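You operate a simulated robot arm through the tools that you are given. There is no shell and no other tool.

You are at the controls of a simulated robot arm. One attempt, no reset.

JOB
Swap the clamped profile for the brown one, clamped at 4 bar.
Fine: the brown short profile lies on the long tray and the white one goes there; lay the new one on the bed, lip to the fence; set the pressure dial before clamping.

It is judged by the outcome, as a careful person would: the job done as asked, and still so three seconds after it is handed in. It fails if anything else is knocked over, pushed out of place, dropped, spilled or broken.

ROBOT AND FRAMES
A 6-joint arm with a four-finger gripper, fixed in place. Base frame: the origin is at the foot of the arm, x ahead of it, y to its left, z up. Readings come in m, degrees, newtons and seconds.
Its first joint turns from -166.0 to 166.0 degrees. Payload 3.67 kg.
The TCP is the grasp point between the finger pads, 0.028 m short of the fingertips. In the tool frame z runs along the fingers and y along their closing line. The gripper opens to 0.112 m. The gripper's body begins 0.073 m behind the TCP.
Orientation is that of the tool frame in the base frame, as a unit quaternion [w, x, y, z]. With the fingers straight down and closing along the base's y, the tool's x points along the base's -x, its y along +y and its z along -z.

CONTROLS
- The arm moves only by the tool arm_command. Its argument "increments" is a list that holds one entry, the list of rows, each a list of 7 numbers: the opening, from 0 (shut) to 1 (fully open), then the shift along the tool's x, y, z in mm, then the turn, a rotation vector about the tool's x, y, z in degrees. In form: [[[hand, x, y, z, ax, ay, az], ...]]. A call has 1 to 20 rows; each row shifts and turns the commanded pose from where the row before left it, along the tool's axes as they then stand. A row lasts 0.2 s, in which the tool goes at most 0.05 m and 8.6 degrees; a call with a longer step from one row to the next is refused whole, and so is a gripper value outside its range. Where a pose cannot be reached the arm comes as near as it can. A force on the tool above 60 N (or 10 N above the force at the start of the call, whichever is more), or a blocked arm, ends the call early, and 0.2 s more pass. The fingers move at their own pace and stop on an object; they squeeze with about 35 N. The grip force told is the motor's: it shows also when the fingers shut on nothing. Time passes only in rows, and 0.2 s behind the last, so rows that do not move let the fingers close. It gives the time, the measured TCP pose, the force on the tool (base axes), the opening and the grip force at its end, in the units of the frame above (readings bear some noise), with the torque about the TCP (base axes, N m) and any sound that the robot's microphone picked up.
- Cameras (640 x 400 px; columns grow to the right, rows downward): "scene" is fixed at [0.22, 0.6495, 1.5687]; the picture's right is [-0.67, -0.74, 0.00], its down [-0.40, 0.36, -0.85] and it looks along [0.63, -0.57, -0.53] (base axes); focal length 310 px, centre (320, 200). "wrist" rides on the gripper at [0.06, -0.018, -0.104] in the tool frame; the picture's right is [0.29, 0.96, 0.00], its down [-0.80, 0.24, -0.55] and it looks along [-0.53, 0.16, 0.83] (tool axes); focal length 234 px, centre (320, 200). There is no depth. A picture from a camera that has moved, and an enlarged one, comes with that camera's place and axes in the base frame and with its lens.
- capture(camera): a new picture of that camera. It takes no simulated time.
- inspect(camera, box): a new picture of the part [left, top, right, bottom] of that camera's present view, enlarged. It takes no simulated time.
- hand_in(): hands the job in; it is judged then, once.

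Places have to be worked out from the pictures, the camera data and where the tool is seen. Open the gripper and draw the arm clear of the work before you hand the job in, unless the task says otherwise.

The tools are called by a JSON object that holds its "op" and its "data". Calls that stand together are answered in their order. arm_command: Moves the arm, as the interface text tells. Its arguments: {"type":"object","properties":{"increments":{"type":"array"}},"required":["increments"]} The other tools are called the same way: capture (camera) takes a picture; inspect (camera, box) takes an enlarged picture of a part of a camera's view; hand_in () hands the job in.

At the start:

```text
time_s: 0.0
tcp_pos: [0.5688, 0.0398, 1.1832]
tcp_rot: [0.0, -0.001, 1.0, 0.0]
force: [0.0, 0.7, 0.0]
wrist_torque: [0.0, 0.01, 0.01]
width: 0.1119
finger_force: 0.1
```

scene: 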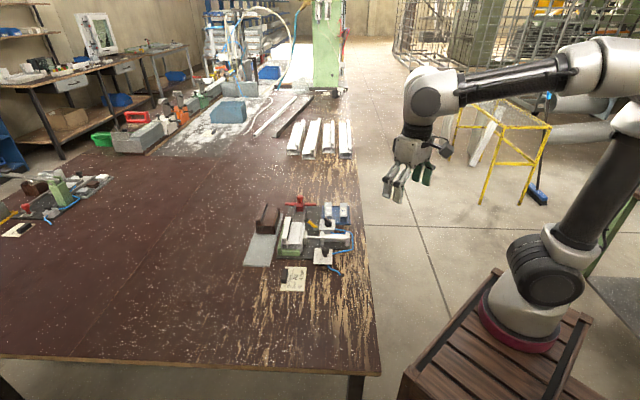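
wrist: 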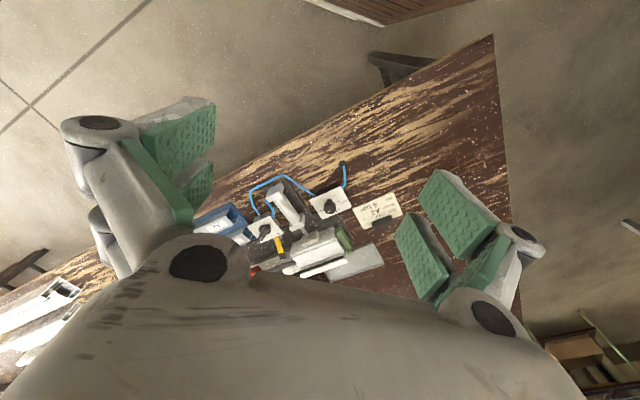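

The scene shows a small clamp fixture on the bench with trays, dials and a note. I'll enlarge the area in both cameras to understand it.

{"op": "inspect", "data": {"camera": "scene", "box": [235, 185, 365, 300]}}

{"op": "inspect", "data": {"camera": "wrist", "box": [180, 150, 420, 300]}}

{"op": "inspect", "data": {"camera": "scene", "box": [230, 80, 370, 180]}}

{"op": "inspect", "data": {"camera": "scene", "box": [0, 160, 130, 250]}}

```text
3.48 times, centred on (300, 242) of scene
camera zoom: at [0.22, 0.6495, 1.5687], right [-0.67, -0.74, 0.0], down [-0.4, 0.36, -0.85], along [0.63, -0.57, -0.53], focal length 1077 px, centre (390, 52)
```

zoom: 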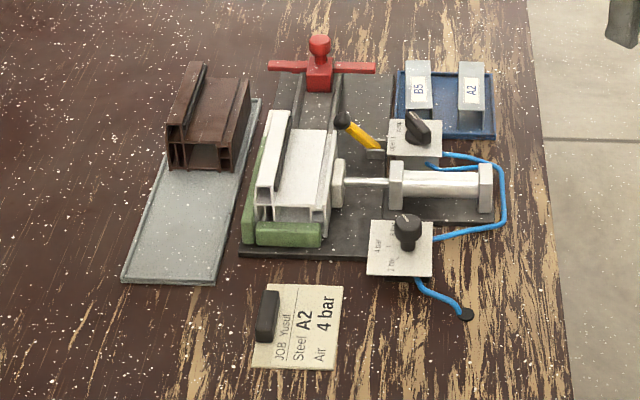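

```text
2.67 times, centred on (300, 225) of wrist
camera zoom: at [0.5098, 0.0227, 1.2867], right [-0.29, 0.96, 0.0], down [0.8, 0.24, 0.55], along [0.53, 0.16, -0.83], focal length 624 px, centre (373, 133)
```

zoom: 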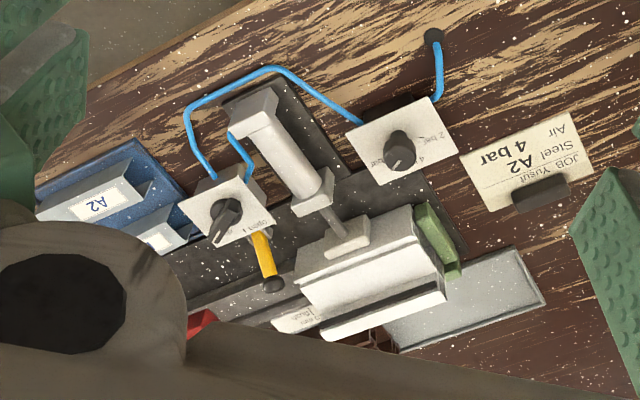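

```text
4.00 times, centred on (300, 130) of scene
camera zoom: at [0.22, 0.6495, 1.5687], right [-0.67, -0.74, 0.0], down [-0.4, 0.36, -0.85], along [0.63, -0.57, -0.53], focal length 1239 px, centre (400, 480)
```

zoom: 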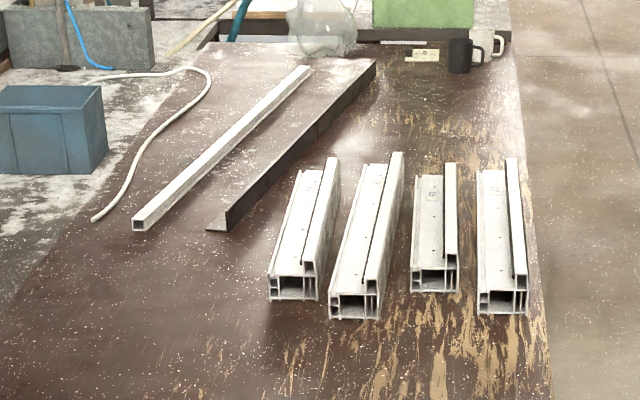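

```text
4.44 times, centred on (65, 205) of scene
camera zoom: at [0.22, 0.6495, 1.5687], right [-0.67, -0.74, 0.0], down [-0.4, 0.36, -0.85], along [0.63, -0.57, -0.53], focal length 1376 px, centre (1453, 178)
```

zoom: 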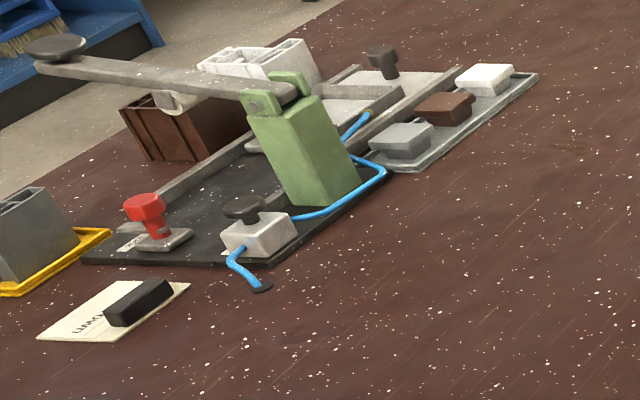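

The table top works out at z≈0.857, with the fixture rotated about -43° in the base frame. I'll bring the wrist camera forward and somewhat lower for a closer look at the dials, stops and profiles.

{"op": "arm_command", "data": {"increments": [[[1, -40, 0, 0, 0, 0, 0], [1, -40, 0, 0, 0, 0, 0], [1, -40, 0, 0, 0, 0, 0]]]}}

```text
time_s: 0.8
tcp_pos: [0.6892, 0.0391, 1.1824]
tcp_rot: [0.0, -0.001, 1.0, 0.001]
force: [-1.2, 0.2, 0.4]
wrist_torque: [0.01, -0.06, -0.01]
width: 0.1119
finger_force: 0.1
```

The TCP moved to x=0.689 as commanded. I'll look from the wrist now.

{"op": "capture", "data": {"camera": "wrist"}}

{"op": "capture", "data": {"camera": "scene"}}

```text
taken
camera wrist: at [0.6297, 0.0224, 1.2867], right [-0.29, 0.96, 0.0], down [0.8, 0.24, 0.55], along [0.53, 0.16, -0.83], focal length 234 px, centre (320, 200)
```

wrist: 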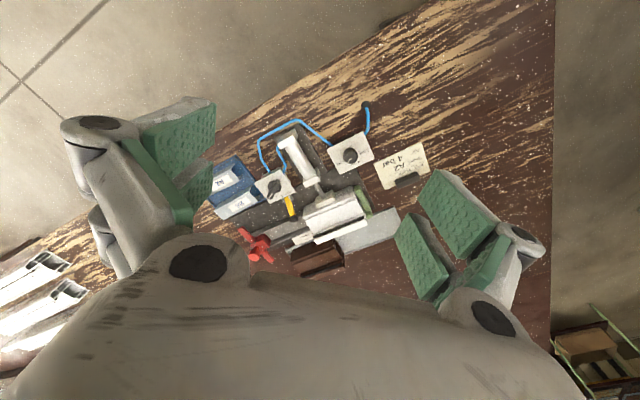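

```text
taken
```

scene: 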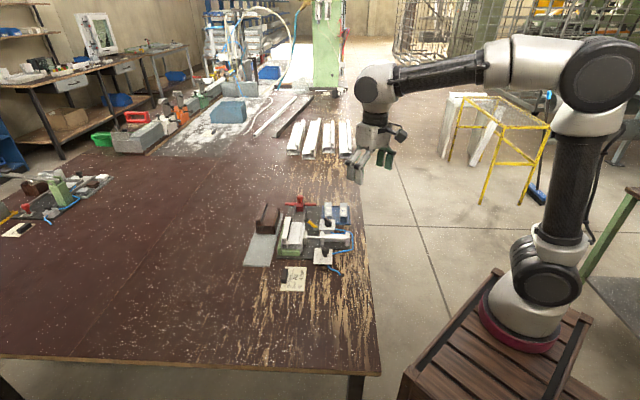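

The wrist view now includes the entire fixture. I'll enlarge it.

{"op": "inspect", "data": {"camera": "wrist", "box": [200, 90, 440, 240]}}

{"op": "inspect", "data": {"camera": "wrist", "box": [230, 170, 410, 285]}}

{"op": "inspect", "data": {"camera": "scene", "box": [300, 190, 360, 235]}}

{"op": "inspect", "data": {"camera": "scene", "box": [240, 195, 310, 245]}}

{"op": "inspect", "data": {"camera": "scene", "box": [270, 235, 350, 295]}}

```text
2.67 times, centred on (320, 165) of wrist
camera zoom: at [0.6297, 0.0224, 1.2867], right [-0.29, 0.96, 0.0], down [0.8, 0.24, 0.55], along [0.53, 0.16, -0.83], focal length 624 px, centre (320, 293)
```

zoom: 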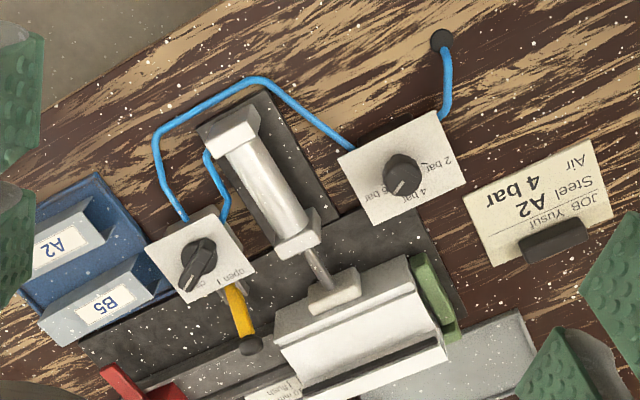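

```text
3.48 times, centred on (320, 228) of wrist
camera zoom: at [0.6297, 0.0224, 1.2867], right [-0.29, 0.96, 0.0], down [0.8, 0.24, 0.55], along [0.53, 0.16, -0.83], focal length 814 px, centre (320, 104)
```

zoom: 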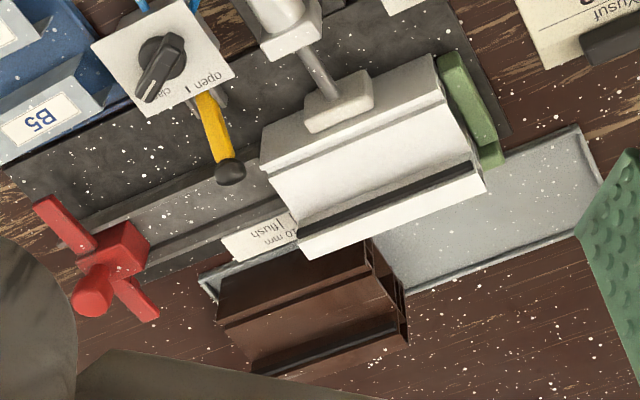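

```text
8.89 times, centred on (330, 212) of scene
camera zoom: at [0.22, 0.6495, 1.5687], right [-0.67, -0.74, 0.0], down [-0.4, 0.36, -0.85], along [0.63, -0.57, -0.53], focal length 2753 px, centre (231, 89)
```

zoom: 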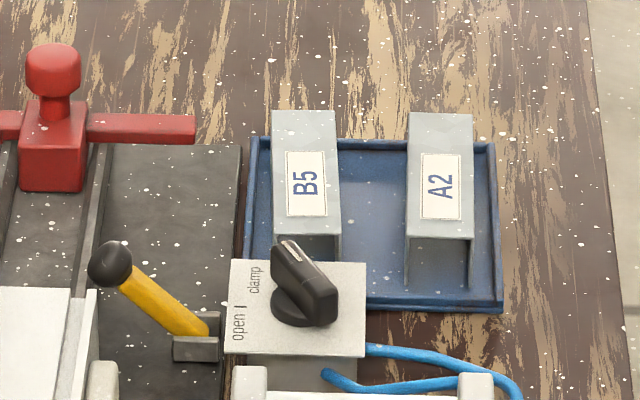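

```text
8.00 times, centred on (275, 220) of scene
camera zoom: at [0.22, 0.6495, 1.5687], right [-0.67, -0.74, 0.0], down [-0.4, 0.36, -0.85], along [0.63, -0.57, -0.53], focal length 2478 px, centre (680, 40)
```

zoom: 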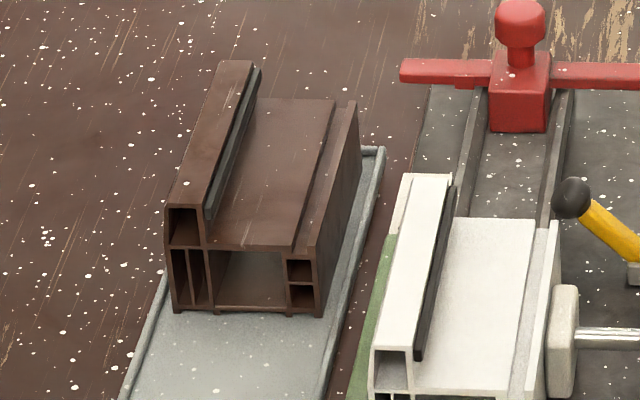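

```text
6.67 times, centred on (310, 265) of scene
camera zoom: at [0.22, 0.6495, 1.5687], right [-0.67, -0.74, 0.0], down [-0.4, 0.36, -0.85], along [0.63, -0.57, -0.53], focal length 2065 px, centre (387, -233)
```

zoom: 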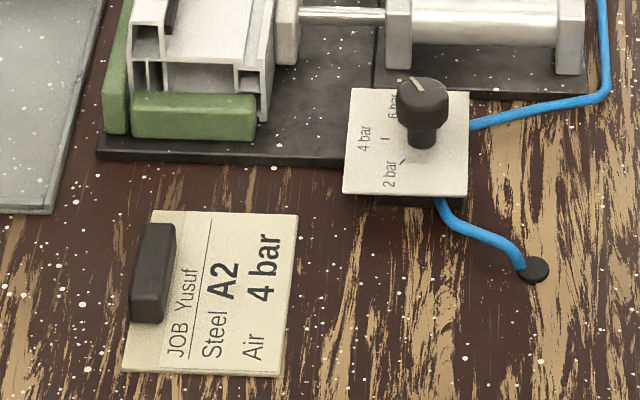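

The pressure knob appears to point at 6 bar and the valve at "clamp". I'll move in closer on the pressure dial to read its marks.

{"op": "arm_command", "data": {"increments": [[[1, 7, 12.5, 30, 0, 0, 0], [1, 7, 12.5, 30, 0, 0, 0], [1, 7, 12.5, 30, 0, 0, 0], [1, 7, 12.5, 30, 0, 0, 0]]]}}

{"op": "capture", "data": {"camera": "wrist"}}

{"op": "inspect", "data": {"camera": "wrist", "box": [250, 110, 410, 210]}}

```text
time_s: 1.8
tcp_pos: [0.6602, 0.091, 1.062]
tcp_rot: [0.001, 0.0, 1.0, 0.0]
force: [-0.3, -0.4, -0.8]
wrist_torque: [0.0, -0.03, 0.01]
width: 0.112
finger_force: 0.1
```

```text
taken
camera wrist: at [0.6009, 0.0721, 1.1662], right [-0.29, 0.96, 0.0], down [0.8, 0.24, 0.56], along [0.53, 0.16, -0.83], focal length 234 px, centre (320, 200)
```

wrist: 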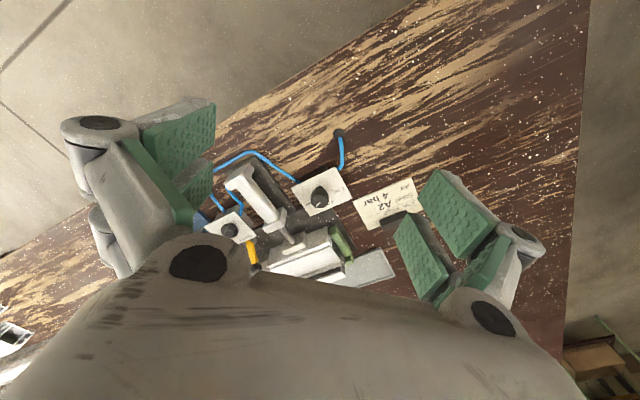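

```text
4.00 times, centred on (330, 160) of wrist
camera zoom: at [0.6009, 0.0721, 1.1662], right [-0.29, 0.96, 0.0], down [0.8, 0.24, 0.56], along [0.53, 0.16, -0.83], focal length 937 px, centre (280, 360)
```

zoom: 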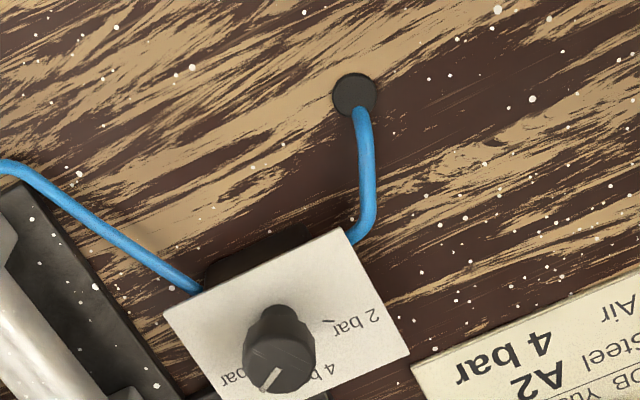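

The knob's white line sits over the 6 bar mark; the knob top is at about (0.775, 0.125, 0.893) and the table at z≈0.85. Next I'll look at the valve and pusher area closely.

{"op": "arm_command", "data": {"increments": [[[1, -24.8, -24, 7.2, 0, 0, 0], [1, -24.8, -24, 7.2, 0, 0, 0], [1, -24.8, -24, 7.2, 0, 0, 0], [1, -24.8, -24, 7.2, 0, 0, 0], [1, -24.8, -24, 7.2, 0, 0, 0]]]}}

{"op": "capture", "data": {"camera": "wrist"}}

{"op": "inspect", "data": {"camera": "wrist", "box": [220, 110, 420, 235]}}

```text
time_s: 3.0
tcp_pos: [0.7857, -0.0295, 1.0258]
tcp_rot: [0.0, -0.001, 1.0, 0.0]
force: [0.0, -0.3, 0.3]
wrist_torque: [-0.01, -0.06, -0.02]
width: 0.1118
finger_force: 0.0
```

```text
taken
camera wrist: at [0.7264, -0.0477, 1.1304], right [-0.29, 0.96, 0.0], down [0.8, 0.24, 0.56], along [0.53, 0.16, -0.83], focal length 234 px, centre (320, 200)
```

wrist: 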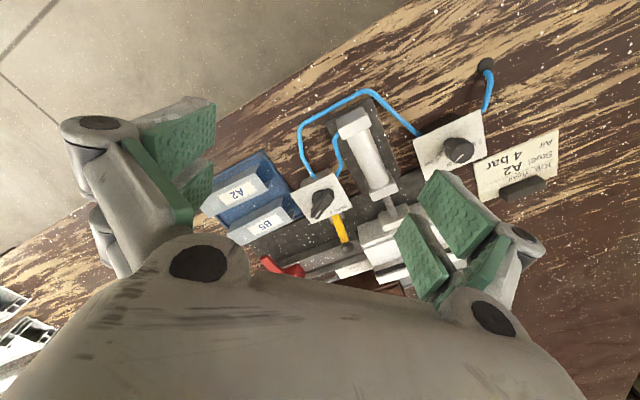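

```text
3.20 times, centred on (320, 172) of wrist
camera zoom: at [0.7264, -0.0477, 1.1304], right [-0.29, 0.96, 0.0], down [0.8, 0.24, 0.56], along [0.53, 0.16, -0.83], focal length 749 px, centre (320, 288)
```

zoom: 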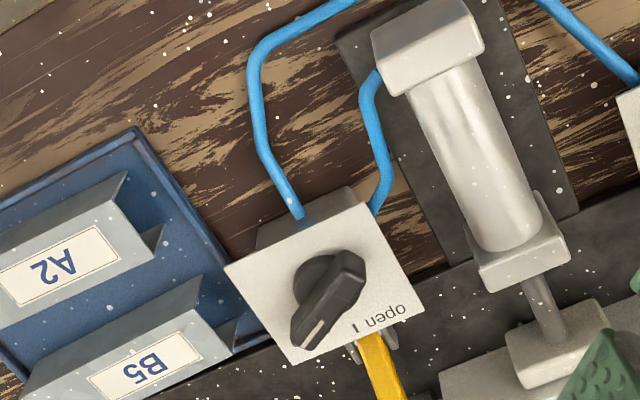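

The valve's pointer is now at "clamp", the "open" tick points toward the profile, and the valve box top is at z≈0.872. I'll now look at the pressure dial from nearly straight above to read the tick angles.

{"op": "arm_command", "data": {"increments": [[[1, -6.8, 34, -0.8, 0, 0, 0], [1, -6.8, 34, -0.8, 0, 0, 0], [1, -6.8, 34, -0.8, 0, 0, 0], [1, -6.8, 34, -0.8, 0, 0, 0], [1, -6.8, 34, -0.8, 0, 0, 0]]]}}

{"op": "capture", "data": {"camera": "wrist"}}

{"op": "inspect", "data": {"camera": "wrist", "box": [260, 10, 400, 98]}}

{"op": "inspect", "data": {"camera": "wrist", "box": [190, 80, 430, 230]}}

```text
time_s: 4.2
tcp_pos: [0.818, 0.1401, 1.0305]
tcp_rot: [0.0, 0.0, 1.0, 0.0]
force: [0.0, -1.2, 0.3]
wrist_torque: [0.05, 0.0, 0.02]
width: 0.1119
finger_force: 0.0
```

```text
taken
camera wrist: at [0.7595, 0.1227, 1.1346], right [-0.29, 0.96, 0.0], down [0.8, 0.24, 0.55], along [0.53, 0.16, -0.83], focal length 234 px, centre (320, 200)
```

wrist: 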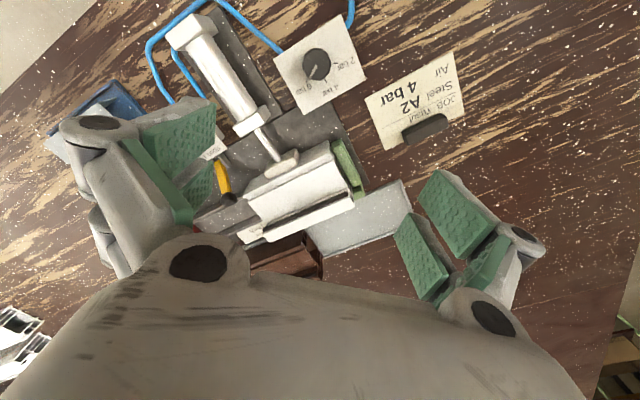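

```text
4.55 times, centred on (330, 54) of wrist
camera zoom: at [0.7595, 0.1227, 1.1346], right [-0.29, 0.96, 0.0], down [0.8, 0.24, 0.55], along [0.53, 0.16, -0.83], focal length 1064 px, centre (274, 864)
```

zoom: 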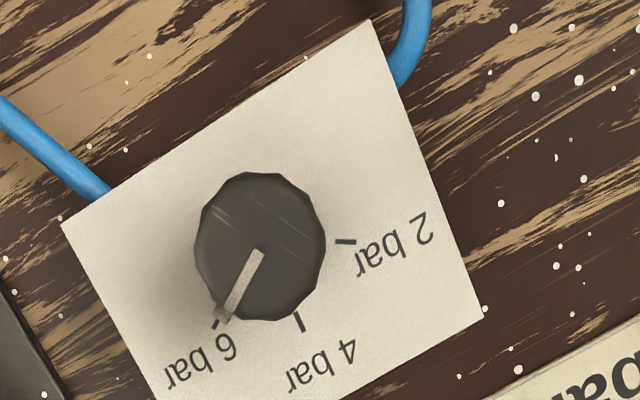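

```text
2.67 times, centred on (310, 155) of wrist
camera zoom: at [0.7595, 0.1227, 1.1346], right [-0.29, 0.96, 0.0], down [0.8, 0.24, 0.55], along [0.53, 0.16, -0.83], focal length 624 px, centre (347, 320)
```

zoom: 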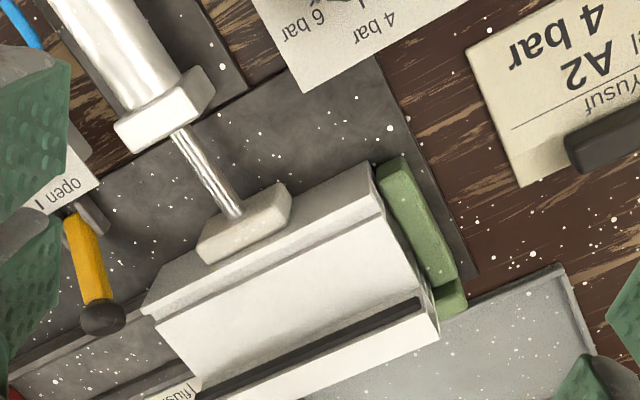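

The dial is clear now: ticks 2/4/6 bar at about 102°/46°/-10° in base frame around a knob axis near (0.7745, 0.124), with the pointer at 6. I'll check the fence and profile heights in more detail.

{"op": "inspect", "data": {"camera": "scene", "box": [280, 210, 312, 240]}}

{"op": "inspect", "data": {"camera": "scene", "box": [276, 225, 324, 260]}}

{"op": "inspect", "data": {"camera": "wrist", "box": [220, 180, 420, 290]}}

{"op": "capture", "data": {"camera": "scene"}}

```text
13.33 times, centred on (296, 225) of scene
camera zoom: at [0.22, 0.6495, 1.5687], right [-0.67, -0.74, 0.0], down [-0.4, 0.36, -0.85], along [0.63, -0.57, -0.53], focal length 4129 px, centre (640, -133)
```

zoom: 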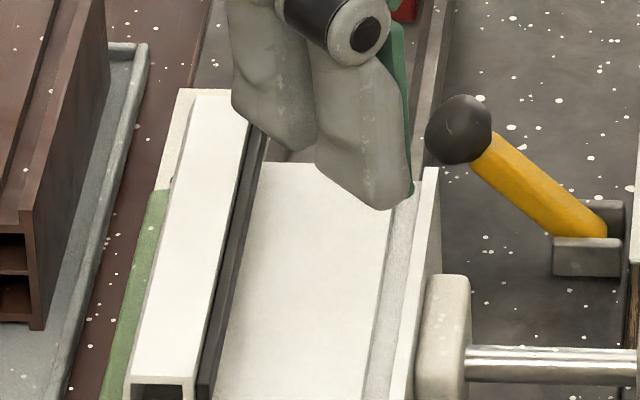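

```text
11.43 times, centred on (300, 242) of scene
camera zoom: at [0.22, 0.6495, 1.5687], right [-0.67, -0.74, 0.0], down [-0.4, 0.36, -0.85], along [0.63, -0.57, -0.53], focal length 3539 px, centre (549, -286)
```

zoom: 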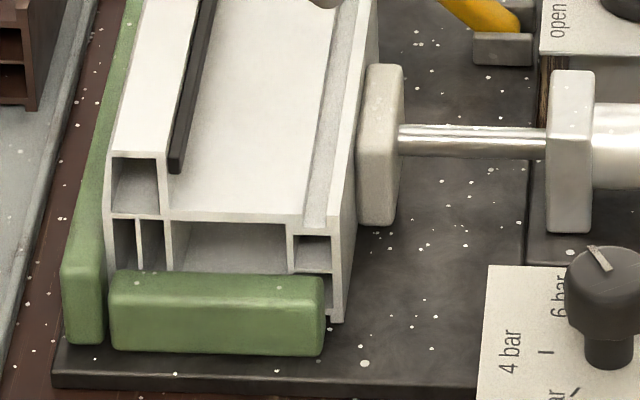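

```text
3.20 times, centred on (320, 235) of wrist
camera zoom: at [0.7595, 0.1227, 1.1346], right [-0.29, 0.96, 0.0], down [0.8, 0.24, 0.55], along [0.53, 0.16, -0.83], focal length 749 px, centre (320, 88)
```

zoom: 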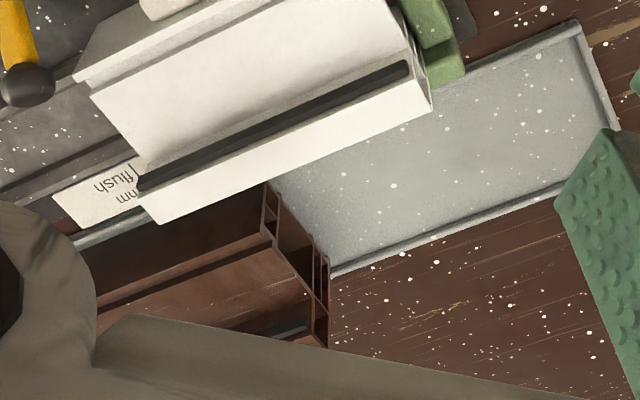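

```text
taken
```

scene: 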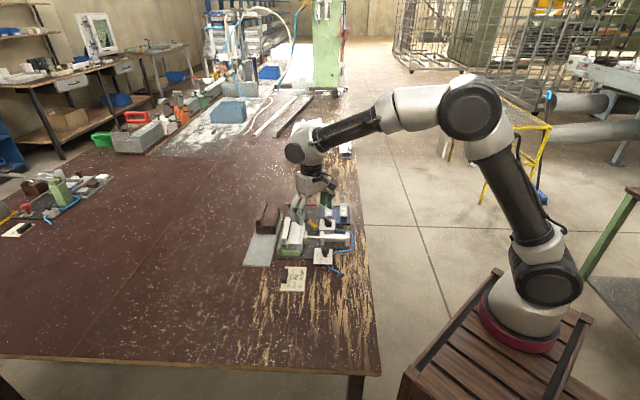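

The fence stands about 27 mm (top ≈0.882) and the lip top is ≈0.912, so I'll grip profiles by the lip above the fence. Now I'll view the valve knob from nearly above to pin down its axis and angle.

{"op": "arm_command", "data": {"increments": [[[1, -23, -23.8, 1, 0, 0, 0], [1, -23, -23.8, 1, 0, 0, 0], [1, -23, -23.8, 1, 0, 0, 0], [1, -23, -23.8, 1, 0, 0, 0], [1, -23, -23.8, 1, 0, 0, 0]]]}}

{"op": "capture", "data": {"camera": "wrist"}}

{"op": "inspect", "data": {"camera": "wrist", "box": [260, 10, 400, 98]}}

{"op": "inspect", "data": {"camera": "wrist", "box": [210, 80, 450, 230]}}

```text
time_s: 5.4
tcp_pos: [0.9354, 0.0214, 1.0272]
tcp_rot: [0.001, -0.001, 1.0, 0.0]
force: [-0.7, 0.4, 0.6]
wrist_torque: [-0.04, -0.03, -0.01]
width: 0.1121
finger_force: 0.1
```

```text
taken
camera wrist: at [0.8756, 0.0039, 1.1307], right [-0.29, 0.96, 0.0], down [0.8, 0.24, 0.55], along [0.53, 0.16, -0.83], focal length 234 px, centre (320, 200)
```

wrist: 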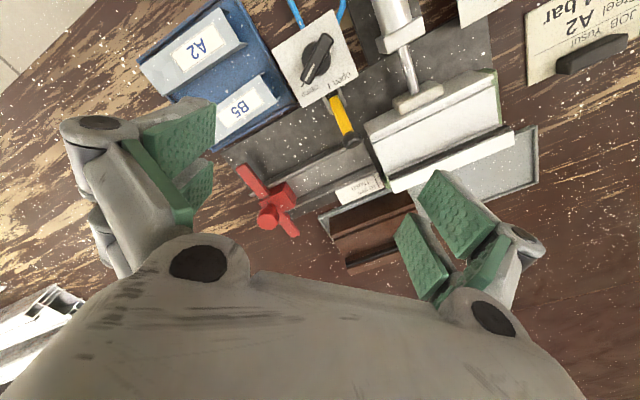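

```text
4.55 times, centred on (330, 54) of wrist
camera zoom: at [0.8756, 0.0039, 1.1307], right [-0.29, 0.96, 0.0], down [0.8, 0.24, 0.55], along [0.53, 0.16, -0.83], focal length 1064 px, centre (274, 864)
```

zoom: 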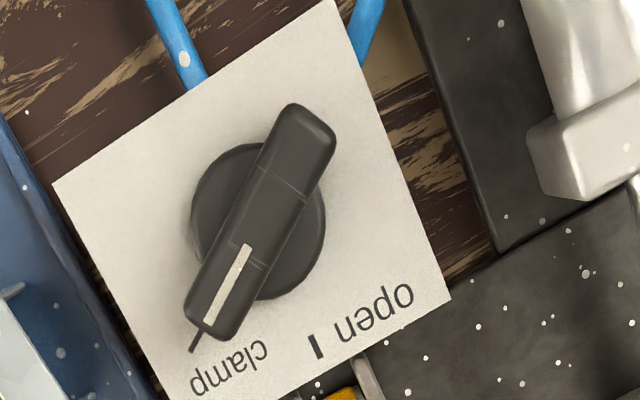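

```text
2.67 times, centred on (330, 155) of wrist
camera zoom: at [0.8756, 0.0039, 1.1307], right [-0.29, 0.96, 0.0], down [0.8, 0.24, 0.55], along [0.53, 0.16, -0.83], focal length 624 px, centre (293, 320)
```

zoom: 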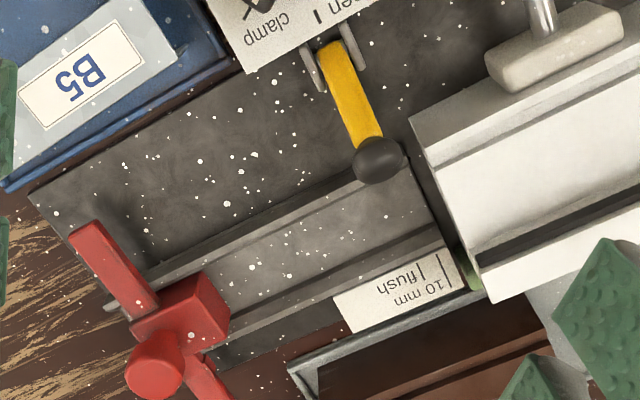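

The valve's axis is at about (0.887, 0.0045), bar 11 mm wide pointing -14.4°, with "open" 60° further counter-clockwise. I'll move above it with the gripper at 40 mm and align the fingers to the bar.

{"op": "arm_command", "data": {"increments": [[[0.36, 16.1, -5.6, 20, 0, 0, 0], [0.36, 16.1, -5.6, 20, 0, 0, 0], [0.36, 16.1, -5.6, 20, 0, 0, 0], [0.36, 0, 0, 0, 0, 0, 7.2], [0.36, 0, 0, 0, 0, 0, 7.2]]]}}

{"op": "capture", "data": {"camera": "wrist"}}

{"op": "inspect", "data": {"camera": "scene", "box": [290, 180, 360, 235]}}

```text
time_s: 6.6
tcp_pos: [0.8856, 0.0043, 0.9651]
tcp_rot: [0.0, 0.126, 0.992, 0.0]
force: [-0.3, -0.4, -0.9]
wrist_torque: [0.01, 0.0, 0.01]
width: 0.0403
finger_force: 0.1
```

```text
taken
camera wrist: at [0.8241, 0.0026, 1.0698], right [-0.04, 1.0, 0.0], down [0.83, 0.03, 0.55], along [0.55, 0.02, -0.83], focal length 234 px, centre (320, 200)
```

wrist: 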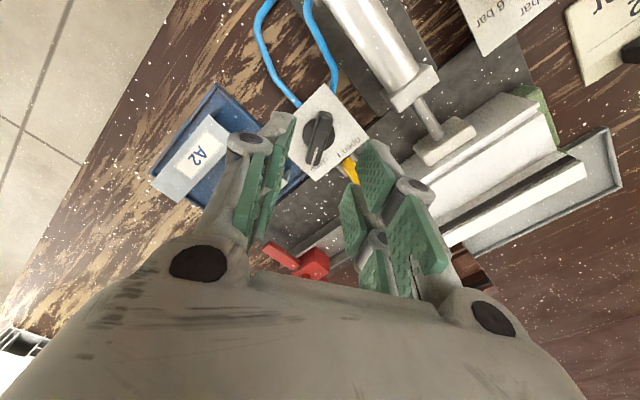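

```text
7.27 times, centred on (325, 208) of scene
camera zoom: at [0.22, 0.6495, 1.5687], right [-0.67, -0.74, 0.0], down [-0.4, 0.36, -0.85], along [0.63, -0.57, -0.53], focal length 2252 px, centre (284, 146)
```

zoom: 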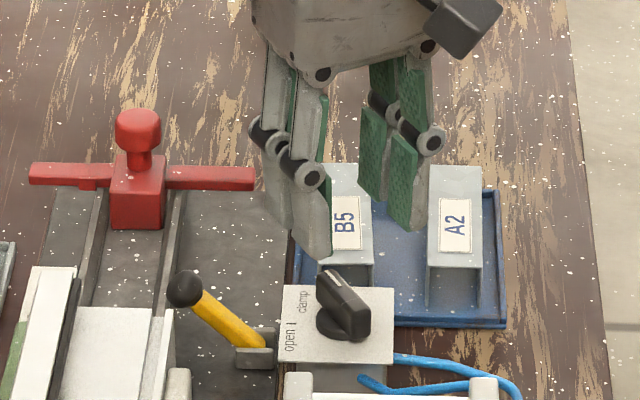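

The knob appears centred between the fingers. I'll zoom in to verify the alignment before descending.

{"op": "inspect", "data": {"camera": "wrist", "box": [250, 80, 410, 200]}}

```text
3.33 times, centred on (330, 140) of wrist
camera zoom: at [0.8241, 0.0026, 1.0698], right [-0.04, 1.0, 0.0], down [0.83, 0.03, 0.55], along [0.55, 0.02, -0.83], focal length 781 px, centre (287, 400)
```

zoom: 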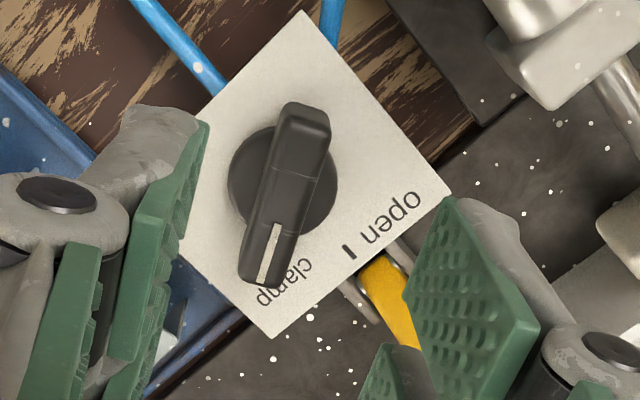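

The knob axis and TCP agree within about 1 mm, so I'll descend to TCP z≈0.911 with fingertips just above the skirt, still open.

{"op": "arm_command", "data": {"increments": [[[0.36, -1.2, 0, 18, 0, 0, 0], [0.36, 0, 0, 18, 0, 0, 0], [0.36, 0, 0, 12, 0, 0, 0], [0.36, 0, 0, 6, 0, 0, 0]]]}}

{"op": "inspect", "data": {"camera": "scene", "box": [300, 190, 360, 235]}}

{"op": "inspect", "data": {"camera": "wrist", "box": [240, 80, 400, 240]}}

```text
time_s: 7.6
tcp_pos: [0.8866, 0.0049, 0.912]
tcp_rot: [-0.001, 0.124, 0.992, 0.0]
force: [0.0, -0.5, 0.2]
wrist_torque: [0.02, 0.01, 0.0]
width: 0.0401
finger_force: 0.2
```

```text
8.89 times, centred on (330, 212) of scene
camera zoom: at [0.22, 0.6495, 1.5687], right [-0.67, -0.74, 0.0], down [-0.4, 0.36, -0.85], along [0.63, -0.57, -0.53], focal length 2753 px, centre (231, 89)
```

zoom: 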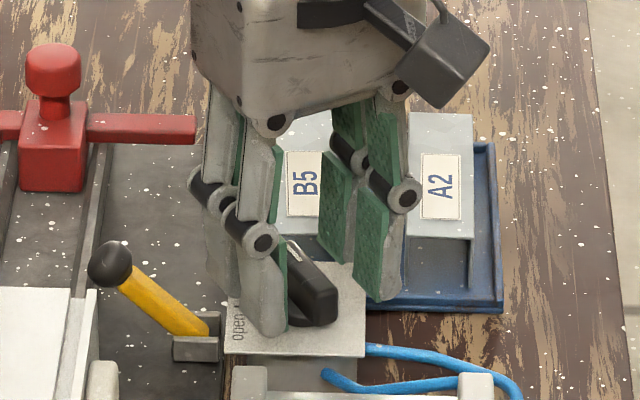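

```text
2.50 times, centred on (320, 160) of wrist
camera zoom: at [0.8249, 0.0027, 1.0157], right [-0.04, 1.0, 0.0], down [0.83, 0.03, 0.55], along [0.55, 0.02, -0.83], focal length 585 px, centre (320, 300)
```

zoom: 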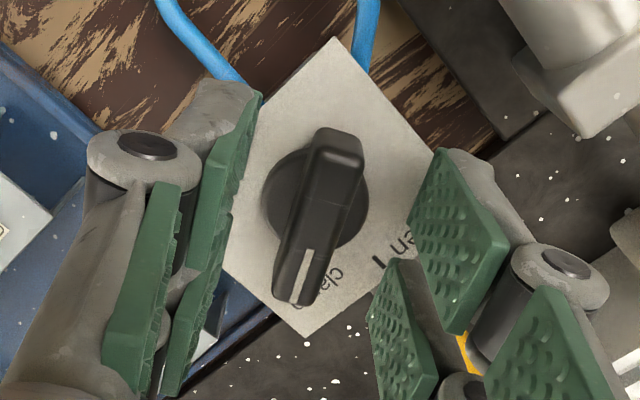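

The fingertips straddle the knob with no contact force. I'll close on it and read the width.

{"op": "arm_command", "data": {"increments": [[[0.2, 0, 0, 0, 0, 0, 0], [0.0, 0, 0, 0, 0, 0, 0], [0.0, 0, 0, 0, 0, 0, 0]]]}}

{"op": "inspect", "data": {"camera": "wrist", "box": [240, 80, 400, 240]}}

```text
time_s: 8.4
tcp_pos: [0.8872, 0.0031, 0.9113]
tcp_rot: [0.0, 0.126, 0.992, 0.0]
force: [-2.2, -9.0, -2.1]
wrist_torque: [-0.24, 0.0, 0.01]
width: 0.012
finger_force: 45.5
```

```text
2.50 times, centred on (320, 160) of wrist
camera zoom: at [0.8248, 0.0019, 1.0156], right [-0.04, 1.0, 0.0], down [0.83, 0.03, 0.55], along [0.55, 0.02, -0.83], focal length 585 px, centre (320, 300)
```

zoom: 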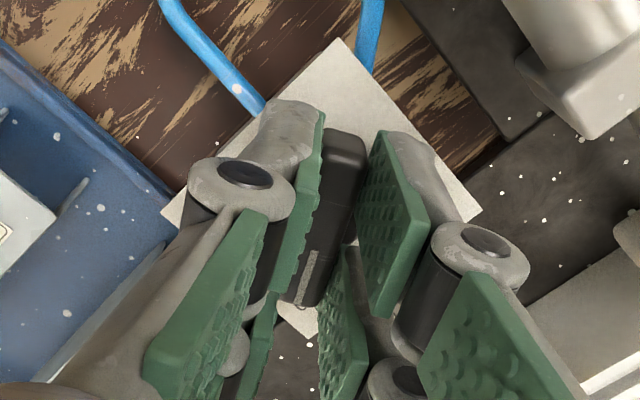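

The bar is gripped at 12 mm width; the -9 N side load means I'm ~2 mm off, so I'll shift 2 mm in -y and then turn 60° counter-clockwise to "open".

{"op": "arm_command", "data": {"increments": [[[0, 0, -2, 0, 0, 0, 0], [0, 0, 0, 0, 0, 0, -7.5], [0, 0, 0, 0, 0, 0, -7.5], [0, 0, 0, 0, 0, 0, -7.5], [0, 0, 0, 0, 0, 0, -7.5]]]}}

```text
time_s: 9.6
tcp_pos: [0.8858, 0.0035, 0.9116]
tcp_rot: [0.0, -0.138, 0.99, -0.001]
force: [0.0, 6.7, -1.7]
wrist_torque: [-0.07, 0.84, 0.0]
width: 0.0121
finger_force: 45.3
```

Half the turn is done with little load. I'll continue the remaining 30°.

{"op": "arm_command", "data": {"increments": [[[0, 0, 0, 0, 0, 0, -7.5], [0, 0, 0, 0, 0, 0, -7.5], [0, 0, 0, 0, 0, 0, -7.5], [0, 0, 0, 0, 0, 0, -7.5], [0, 0, 0, 0, 0, 0, 0], [0, 0, 0, 0, 0, 0, 0]]]}}

{"op": "inspect", "data": {"camera": "scene", "box": [276, 190, 356, 245]}}

```text
time_s: 11.0
tcp_pos: [0.8869, 0.0025, 0.9101]
tcp_rot: [0.0, -0.388, 0.922, 0.0]
force: [6.0, 6.0, -4.8]
wrist_torque: [-0.01, -0.02, -0.56]
width: 0.0121
finger_force: 44.9
```

```text
7.27 times, centred on (316, 218) of scene
camera zoom: at [0.22, 0.6495, 1.5687], right [-0.67, -0.74, 0.0], down [-0.4, 0.36, -0.85], along [0.63, -0.57, -0.53], focal length 2252 px, centre (349, 73)
```

zoom: 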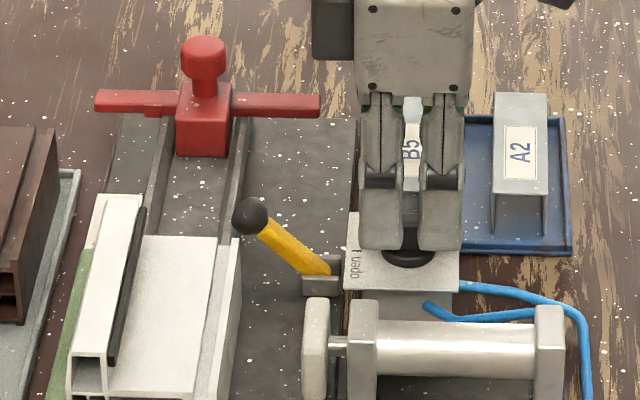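

The pusher pad has retracted and the valve reads "open". I'll release, rise 60 mm, travel to the pressure knob and counter-rotate the tool 60° for the next turn.

{"op": "arm_command", "data": {"increments": [[[0.36, 0, 0, 0, 0, 0, 0], [0.36, 0, 0, 0, 0, 0, 0], [0.36, 0, 0, -20, 0, 0, 0], [0.36, 0, 0, -20, 0, 0, 0], [0.36, 0, 0, -20, 0, 0, 0], [0.36, -1.3, 32.8, 0, 0, 0, 0], [0.36, -1.3, 32.8, 0, 0, 0, 0], [0.36, -1.3, 32.8, 0, 0, 0, 0], [0.36, -1.3, 32.8, 0, 0, 0, 0], [0.36, -1.3, 32.8, 0, 0, 0, 0], [0.36, 0, 0, 0, 0, 0, 7.5], [0.36, 0, 0, 0, 0, 0, 7.5], [0.36, 0, 0, 0, 0, 0, 7.5], [0.36, 0, 0, 0, 0, 0, 7.5], [0.36, 0, 0, 0, 0, 0, 7.5], [0.36, 0, 0, 0, 0, 0, 7.5], [0.36, 0, 0, 0, 0, 0, 7.5], [0.36, 0, 0, 0, 0, 0, 7.5]]]}}

{"op": "inspect", "data": {"camera": "wrist", "box": [240, 80, 400, 200]}}

{"op": "inspect", "data": {"camera": "scene", "box": [276, 190, 372, 260]}}

```text
time_s: 14.8
tcp_pos: [0.7744, 0.1217, 0.9713]
tcp_rot: [0.0, 0.127, 0.992, 0.0]
force: [0.7, -1.0, -0.4]
wrist_torque: [0.01, 0.0, -0.04]
width: 0.0403
finger_force: 0.1
```

```text
3.33 times, centred on (320, 140) of wrist
camera zoom: at [0.7119, 0.1201, 1.0756], right [-0.04, 1.0, 0.0], down [0.83, 0.03, 0.55], along [0.55, 0.02, -0.83], focal length 781 px, centre (320, 400)
```

zoom: 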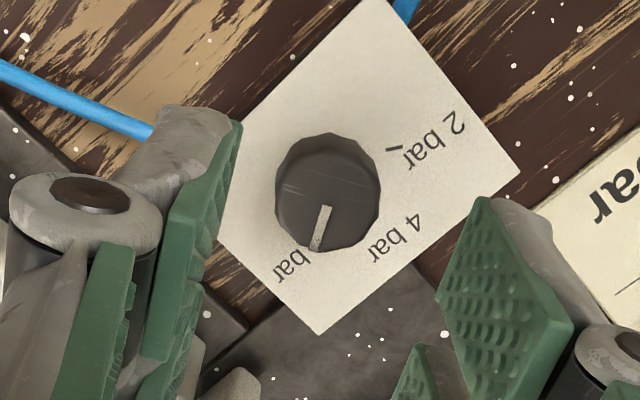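

```text
5.71 times, centred on (324, 225) of scene
camera zoom: at [0.22, 0.6495, 1.5687], right [-0.67, -0.74, 0.0], down [-0.4, 0.36, -0.85], along [0.63, -0.57, -0.53], focal length 1770 px, centre (297, 57)
```

zoom: 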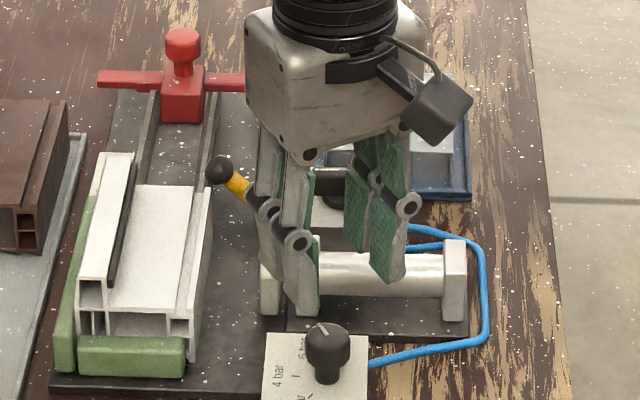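

The knob is still at 6 bar, centred within ~2 mm of the TCP. I'll shift slightly, descend to z≈0.910 and close on it.

{"op": "arm_command", "data": {"increments": [[[0.36, 1, 1.5, 20, 0, 0, 0], [0.36, 0, 0, 20, 0, 0, 0], [0.36, 0, 0, 12, 0, 0, 0], [0.36, 0, 0, 9, 0, 0, 0], [0.36, 0, 0, 0, 0, 0, 0]]]}}

{"op": "inspect", "data": {"camera": "scene", "box": [290, 205, 360, 260]}}

```text
time_s: 16.0
tcp_pos: [0.7718, 0.1228, 0.9101]
tcp_rot: [-0.001, 0.125, 0.992, 0.001]
force: [0.6, -0.4, -0.3]
wrist_torque: [-0.02, 0.0, -0.01]
width: 0.0405
finger_force: 0.1
```

```text
7.27 times, centred on (325, 232) of scene
camera zoom: at [0.22, 0.6495, 1.5687], right [-0.67, -0.74, 0.0], down [-0.4, 0.36, -0.85], along [0.63, -0.57, -0.53], focal length 2252 px, centre (284, -36)
```

zoom: 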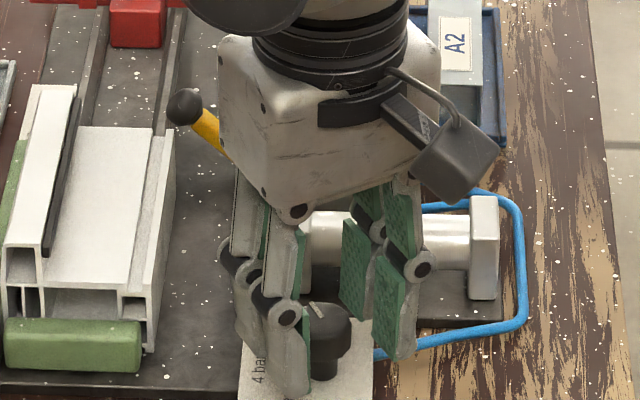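

No contact yet and the knob sits between the fingers. I'll close on the knob and check the width and side load.

{"op": "arm_command", "data": {"increments": [[[0.26, 0, 0, 0, 0, 0, 0], [0.1, 0, 0, 0, 0, 0, 0], [0.0, 0, 0, 0, 0, 0, 0]]]}}

{"op": "inspect", "data": {"camera": "wrist", "box": [240, 80, 400, 240]}}

```text
time_s: 16.8
tcp_pos: [0.7726, 0.124, 0.9099]
tcp_rot: [0.0, 0.125, 0.992, 0.001]
force: [2.1, 5.5, -0.8]
wrist_torque: [0.12, -0.28, 0.09]
width: 0.0243
finger_force: 45.0
```

```text
2.50 times, centred on (320, 160) of wrist
camera zoom: at [0.7109, 0.1221, 1.0149], right [-0.04, 1.0, 0.0], down [0.83, 0.03, 0.55], along [0.55, 0.02, -0.83], focal length 585 px, centre (320, 300)
```

zoom: 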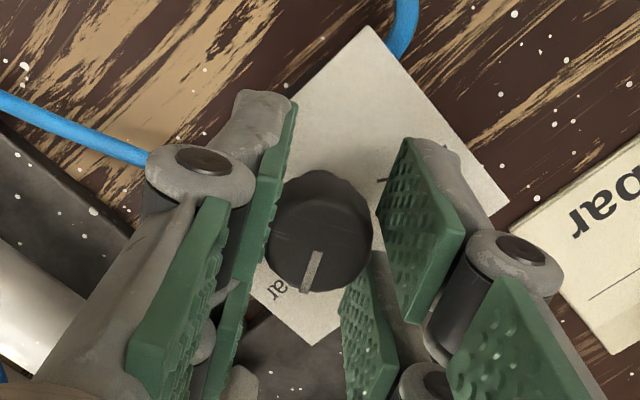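

Gripped at 24 mm with small side load. I'll shift 1 mm and turn 60° counter-clockwise toward 4 bar.

{"op": "arm_command", "data": {"increments": [[[0, 0, 1, 0, 0, 0, 0], [0, 0, 0, 0, 0, 0, -7.5], [0, 0, 0, 0, 0, 0, -7.5], [0, 0, 0, 0, 0, 0, -7.5], [0, 0, 0, 0, 0, 0, -7.5], [0, 0, 0, 0, 0, 0, -7.5], [0, 0, 0, 0, 0, 0, -7.5], [0, 0, 0, 0, 0, 0, -7.5], [0, 0, 0, 0, 0, 0, -7.5], [0, 0, 0, 0, 0, 0, 0]]]}}

{"op": "inspect", "data": {"camera": "wrist", "box": [240, 80, 400, 240]}}

{"op": "inspect", "data": {"camera": "scene", "box": [300, 225, 350, 265]}}

```text
time_s: 19.0
tcp_pos: [0.7749, 0.1235, 0.9115]
tcp_rot: [0.0, -0.389, 0.921, 0.0]
force: [9.5, -16.8, 2.0]
wrist_torque: [-0.12, -0.75, -0.04]
width: 0.0235
finger_force: 44.5
```

```text
2.50 times, centred on (320, 160) of wrist
camera zoom: at [0.7459, 0.0689, 1.0149], right [-0.89, 0.46, 0.0], down [0.38, 0.74, 0.56], along [0.26, 0.49, -0.83], focal length 585 px, centre (320, 300)
```

zoom: 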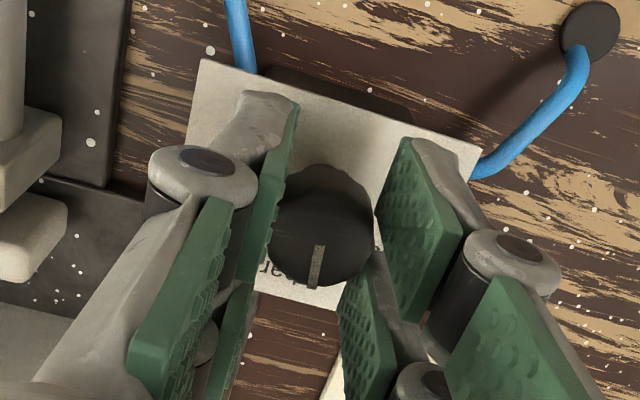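

```text
10.00 times, centred on (325, 245) of scene
camera zoom: at [0.22, 0.6495, 1.5687], right [-0.67, -0.74, 0.0], down [-0.4, 0.36, -0.85], along [0.63, -0.57, -0.53], focal length 3097 px, centre (270, -250)
```

zoom: 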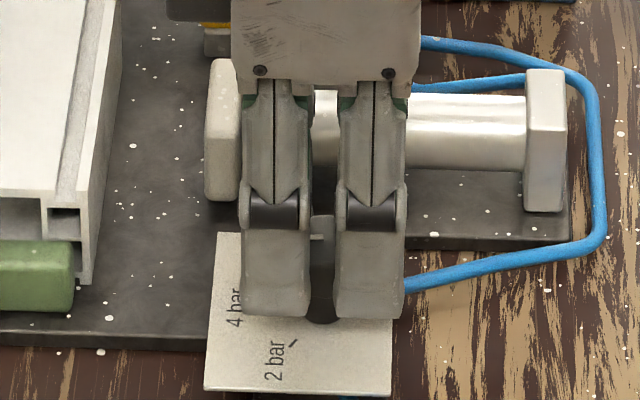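

The turn finished at the expected 60°. I'll release, lift 60 mm and back off to read the dial from above.

{"op": "arm_command", "data": {"increments": [[[0.36, 0, 0, 0, 0, 0, 0], [0.36, 0, 0, 0, 0, 0, 0], [0.36, 0, 0, -20, 0, 0, 0], [0.36, 0, 0, -20, 0, 0, 0], [0.36, 0, 0, -20, 0, 0, 0], [0.36, 0, 0, -20, 0, 0, 0], [0.36, -20, 0, -20, 0, 0, 0], [0.36, -20, 0, -5, 0, 0, 0]]]}}

{"op": "capture", "data": {"camera": "wrist"}}

{"op": "inspect", "data": {"camera": "wrist", "box": [250, 20, 390, 130]}}

{"op": "inspect", "data": {"camera": "scene", "box": [300, 225, 350, 265]}}

```text
time_s: 20.8
tcp_pos: [0.8009, 0.1532, 1.0147]
tcp_rot: [0.0, -0.387, 0.922, 0.0]
force: [-0.4, -0.4, 0.9]
wrist_torque: [0.0, 0.03, -0.05]
width: 0.0403
finger_force: 0.2
```

```text
taken
camera wrist: at [0.7727, 0.0982, 1.1195], right [-0.89, 0.46, 0.0], down [0.39, 0.74, 0.55], along [0.26, 0.49, -0.83], focal length 234 px, centre (320, 200)
```

wrist: 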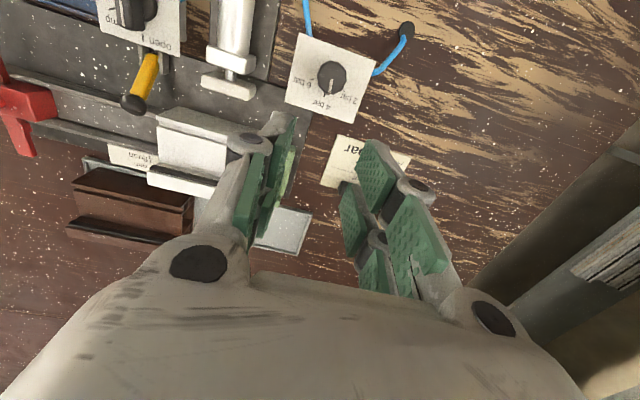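

```text
3.64 times, centred on (320, 75) of wrist
camera zoom: at [0.7727, 0.0982, 1.1195], right [-0.89, 0.46, 0.0], down [0.39, 0.74, 0.55], along [0.26, 0.49, -0.83], focal length 852 px, centre (320, 654)
```

zoom: 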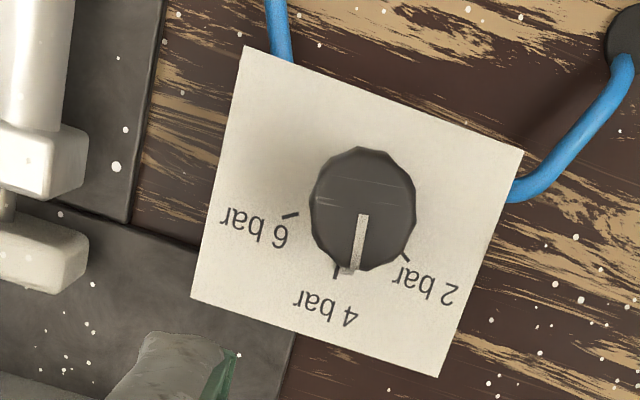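

```text
10.00 times, centred on (325, 245) of scene
camera zoom: at [0.22, 0.6495, 1.5687], right [-0.67, -0.74, 0.0], down [-0.4, 0.36, -0.85], along [0.63, -0.57, -0.53], focal length 3097 px, centre (270, -250)
```

zoom: 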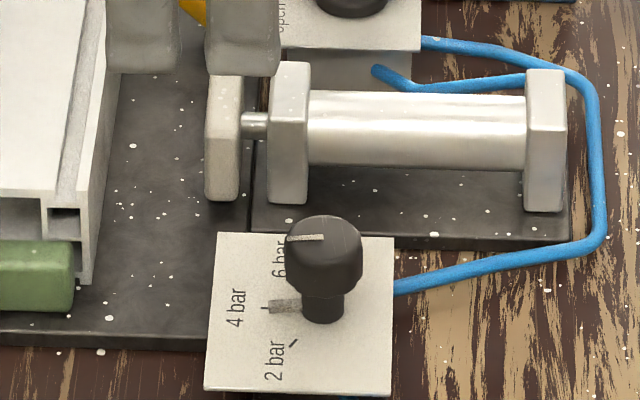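

The pointer is now near the 4 bar tick, but I want to measure how exactly. I'll zoom in more.

{"op": "inspect", "data": {"camera": "wrist", "box": [305, 50, 360, 105]}}

{"op": "inspect", "data": {"camera": "scene", "box": [315, 240, 340, 262]}}

```text
7.27 times, centred on (332, 78) of wrist
camera zoom: at [0.7727, 0.0982, 1.1195], right [-0.89, 0.46, 0.0], down [0.39, 0.74, 0.55], along [0.26, 0.49, -0.83], focal length 1703 px, centre (229, 1091)
```

zoom: 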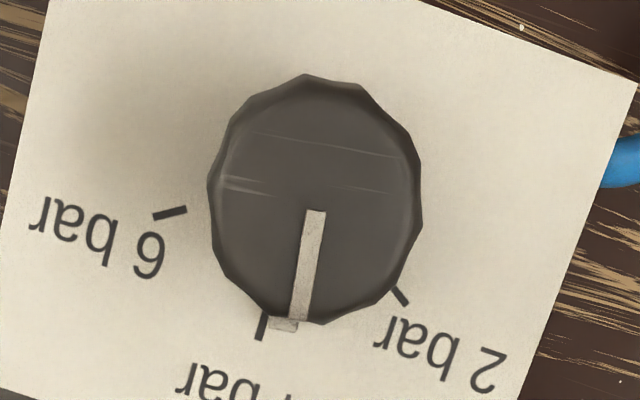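

```text
16.00 times, centred on (328, 251) of scene
camera zoom: at [0.22, 0.6495, 1.5687], right [-0.67, -0.74, 0.0], down [-0.4, 0.36, -0.85], along [0.63, -0.57, -0.53], focal length 4955 px, centre (200, -616)
```

zoom: 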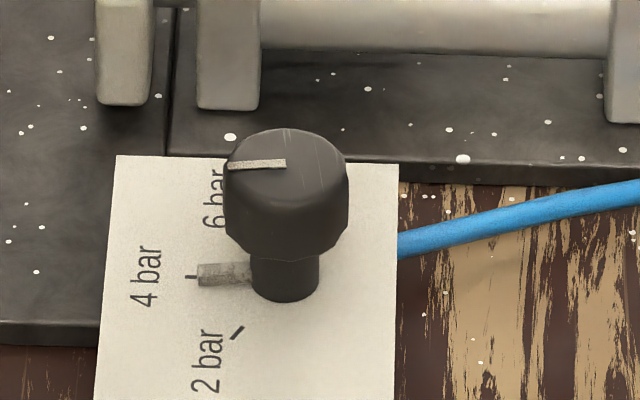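

The pointer sits about 8° past 4 bar toward 2 bar. I'll go back down at the same orientation, re-grip and turn it back 8° clockwise.

{"op": "arm_command", "data": {"increments": [[[0.36, 20, -1.5, 5, 0, 0, 0], [0.36, 20, 0, 20, 0, 0, 0], [0.36, 0, 0, 20, 0, 0, 0], [0.36, 0, 0, 20, 0, 0, 0], [0.36, 0, 0, 20, 0, 0, 0], [0.36, 0, 0, 19, 0, 0, 0], [0.36, 0, 0, 0, 0, 0, 0], [0.1, 0, 0, 0, 0, 0, 0], [0, 0, 0, 0, 0, 0, 0]]]}}

{"op": "inspect", "data": {"camera": "wrist", "box": [270, 100, 370, 210]}}

```text
time_s: 22.8
tcp_pos: [0.7744, 0.1227, 0.9108]
tcp_rot: [0.0, -0.389, 0.921, 0.0]
force: [2.3, -3.8, -2.8]
wrist_torque: [0.22, -0.58, 0.02]
width: 0.0236
finger_force: 45.1
```

```text
3.64 times, centred on (320, 155) of wrist
camera zoom: at [0.7459, 0.0689, 1.015], right [-0.89, 0.46, 0.0], down [0.39, 0.74, 0.55], along [0.26, 0.49, -0.83], focal length 852 px, centre (320, 364)
```

zoom: 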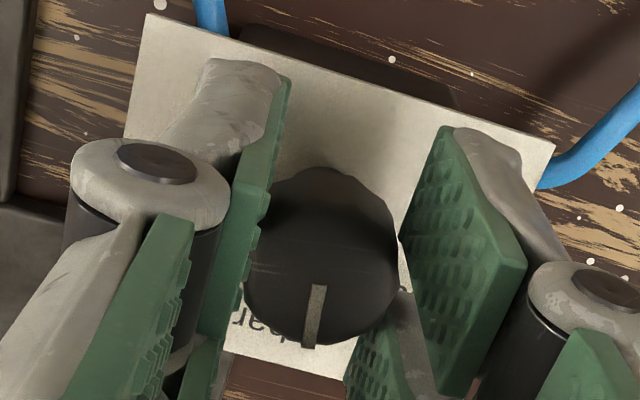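

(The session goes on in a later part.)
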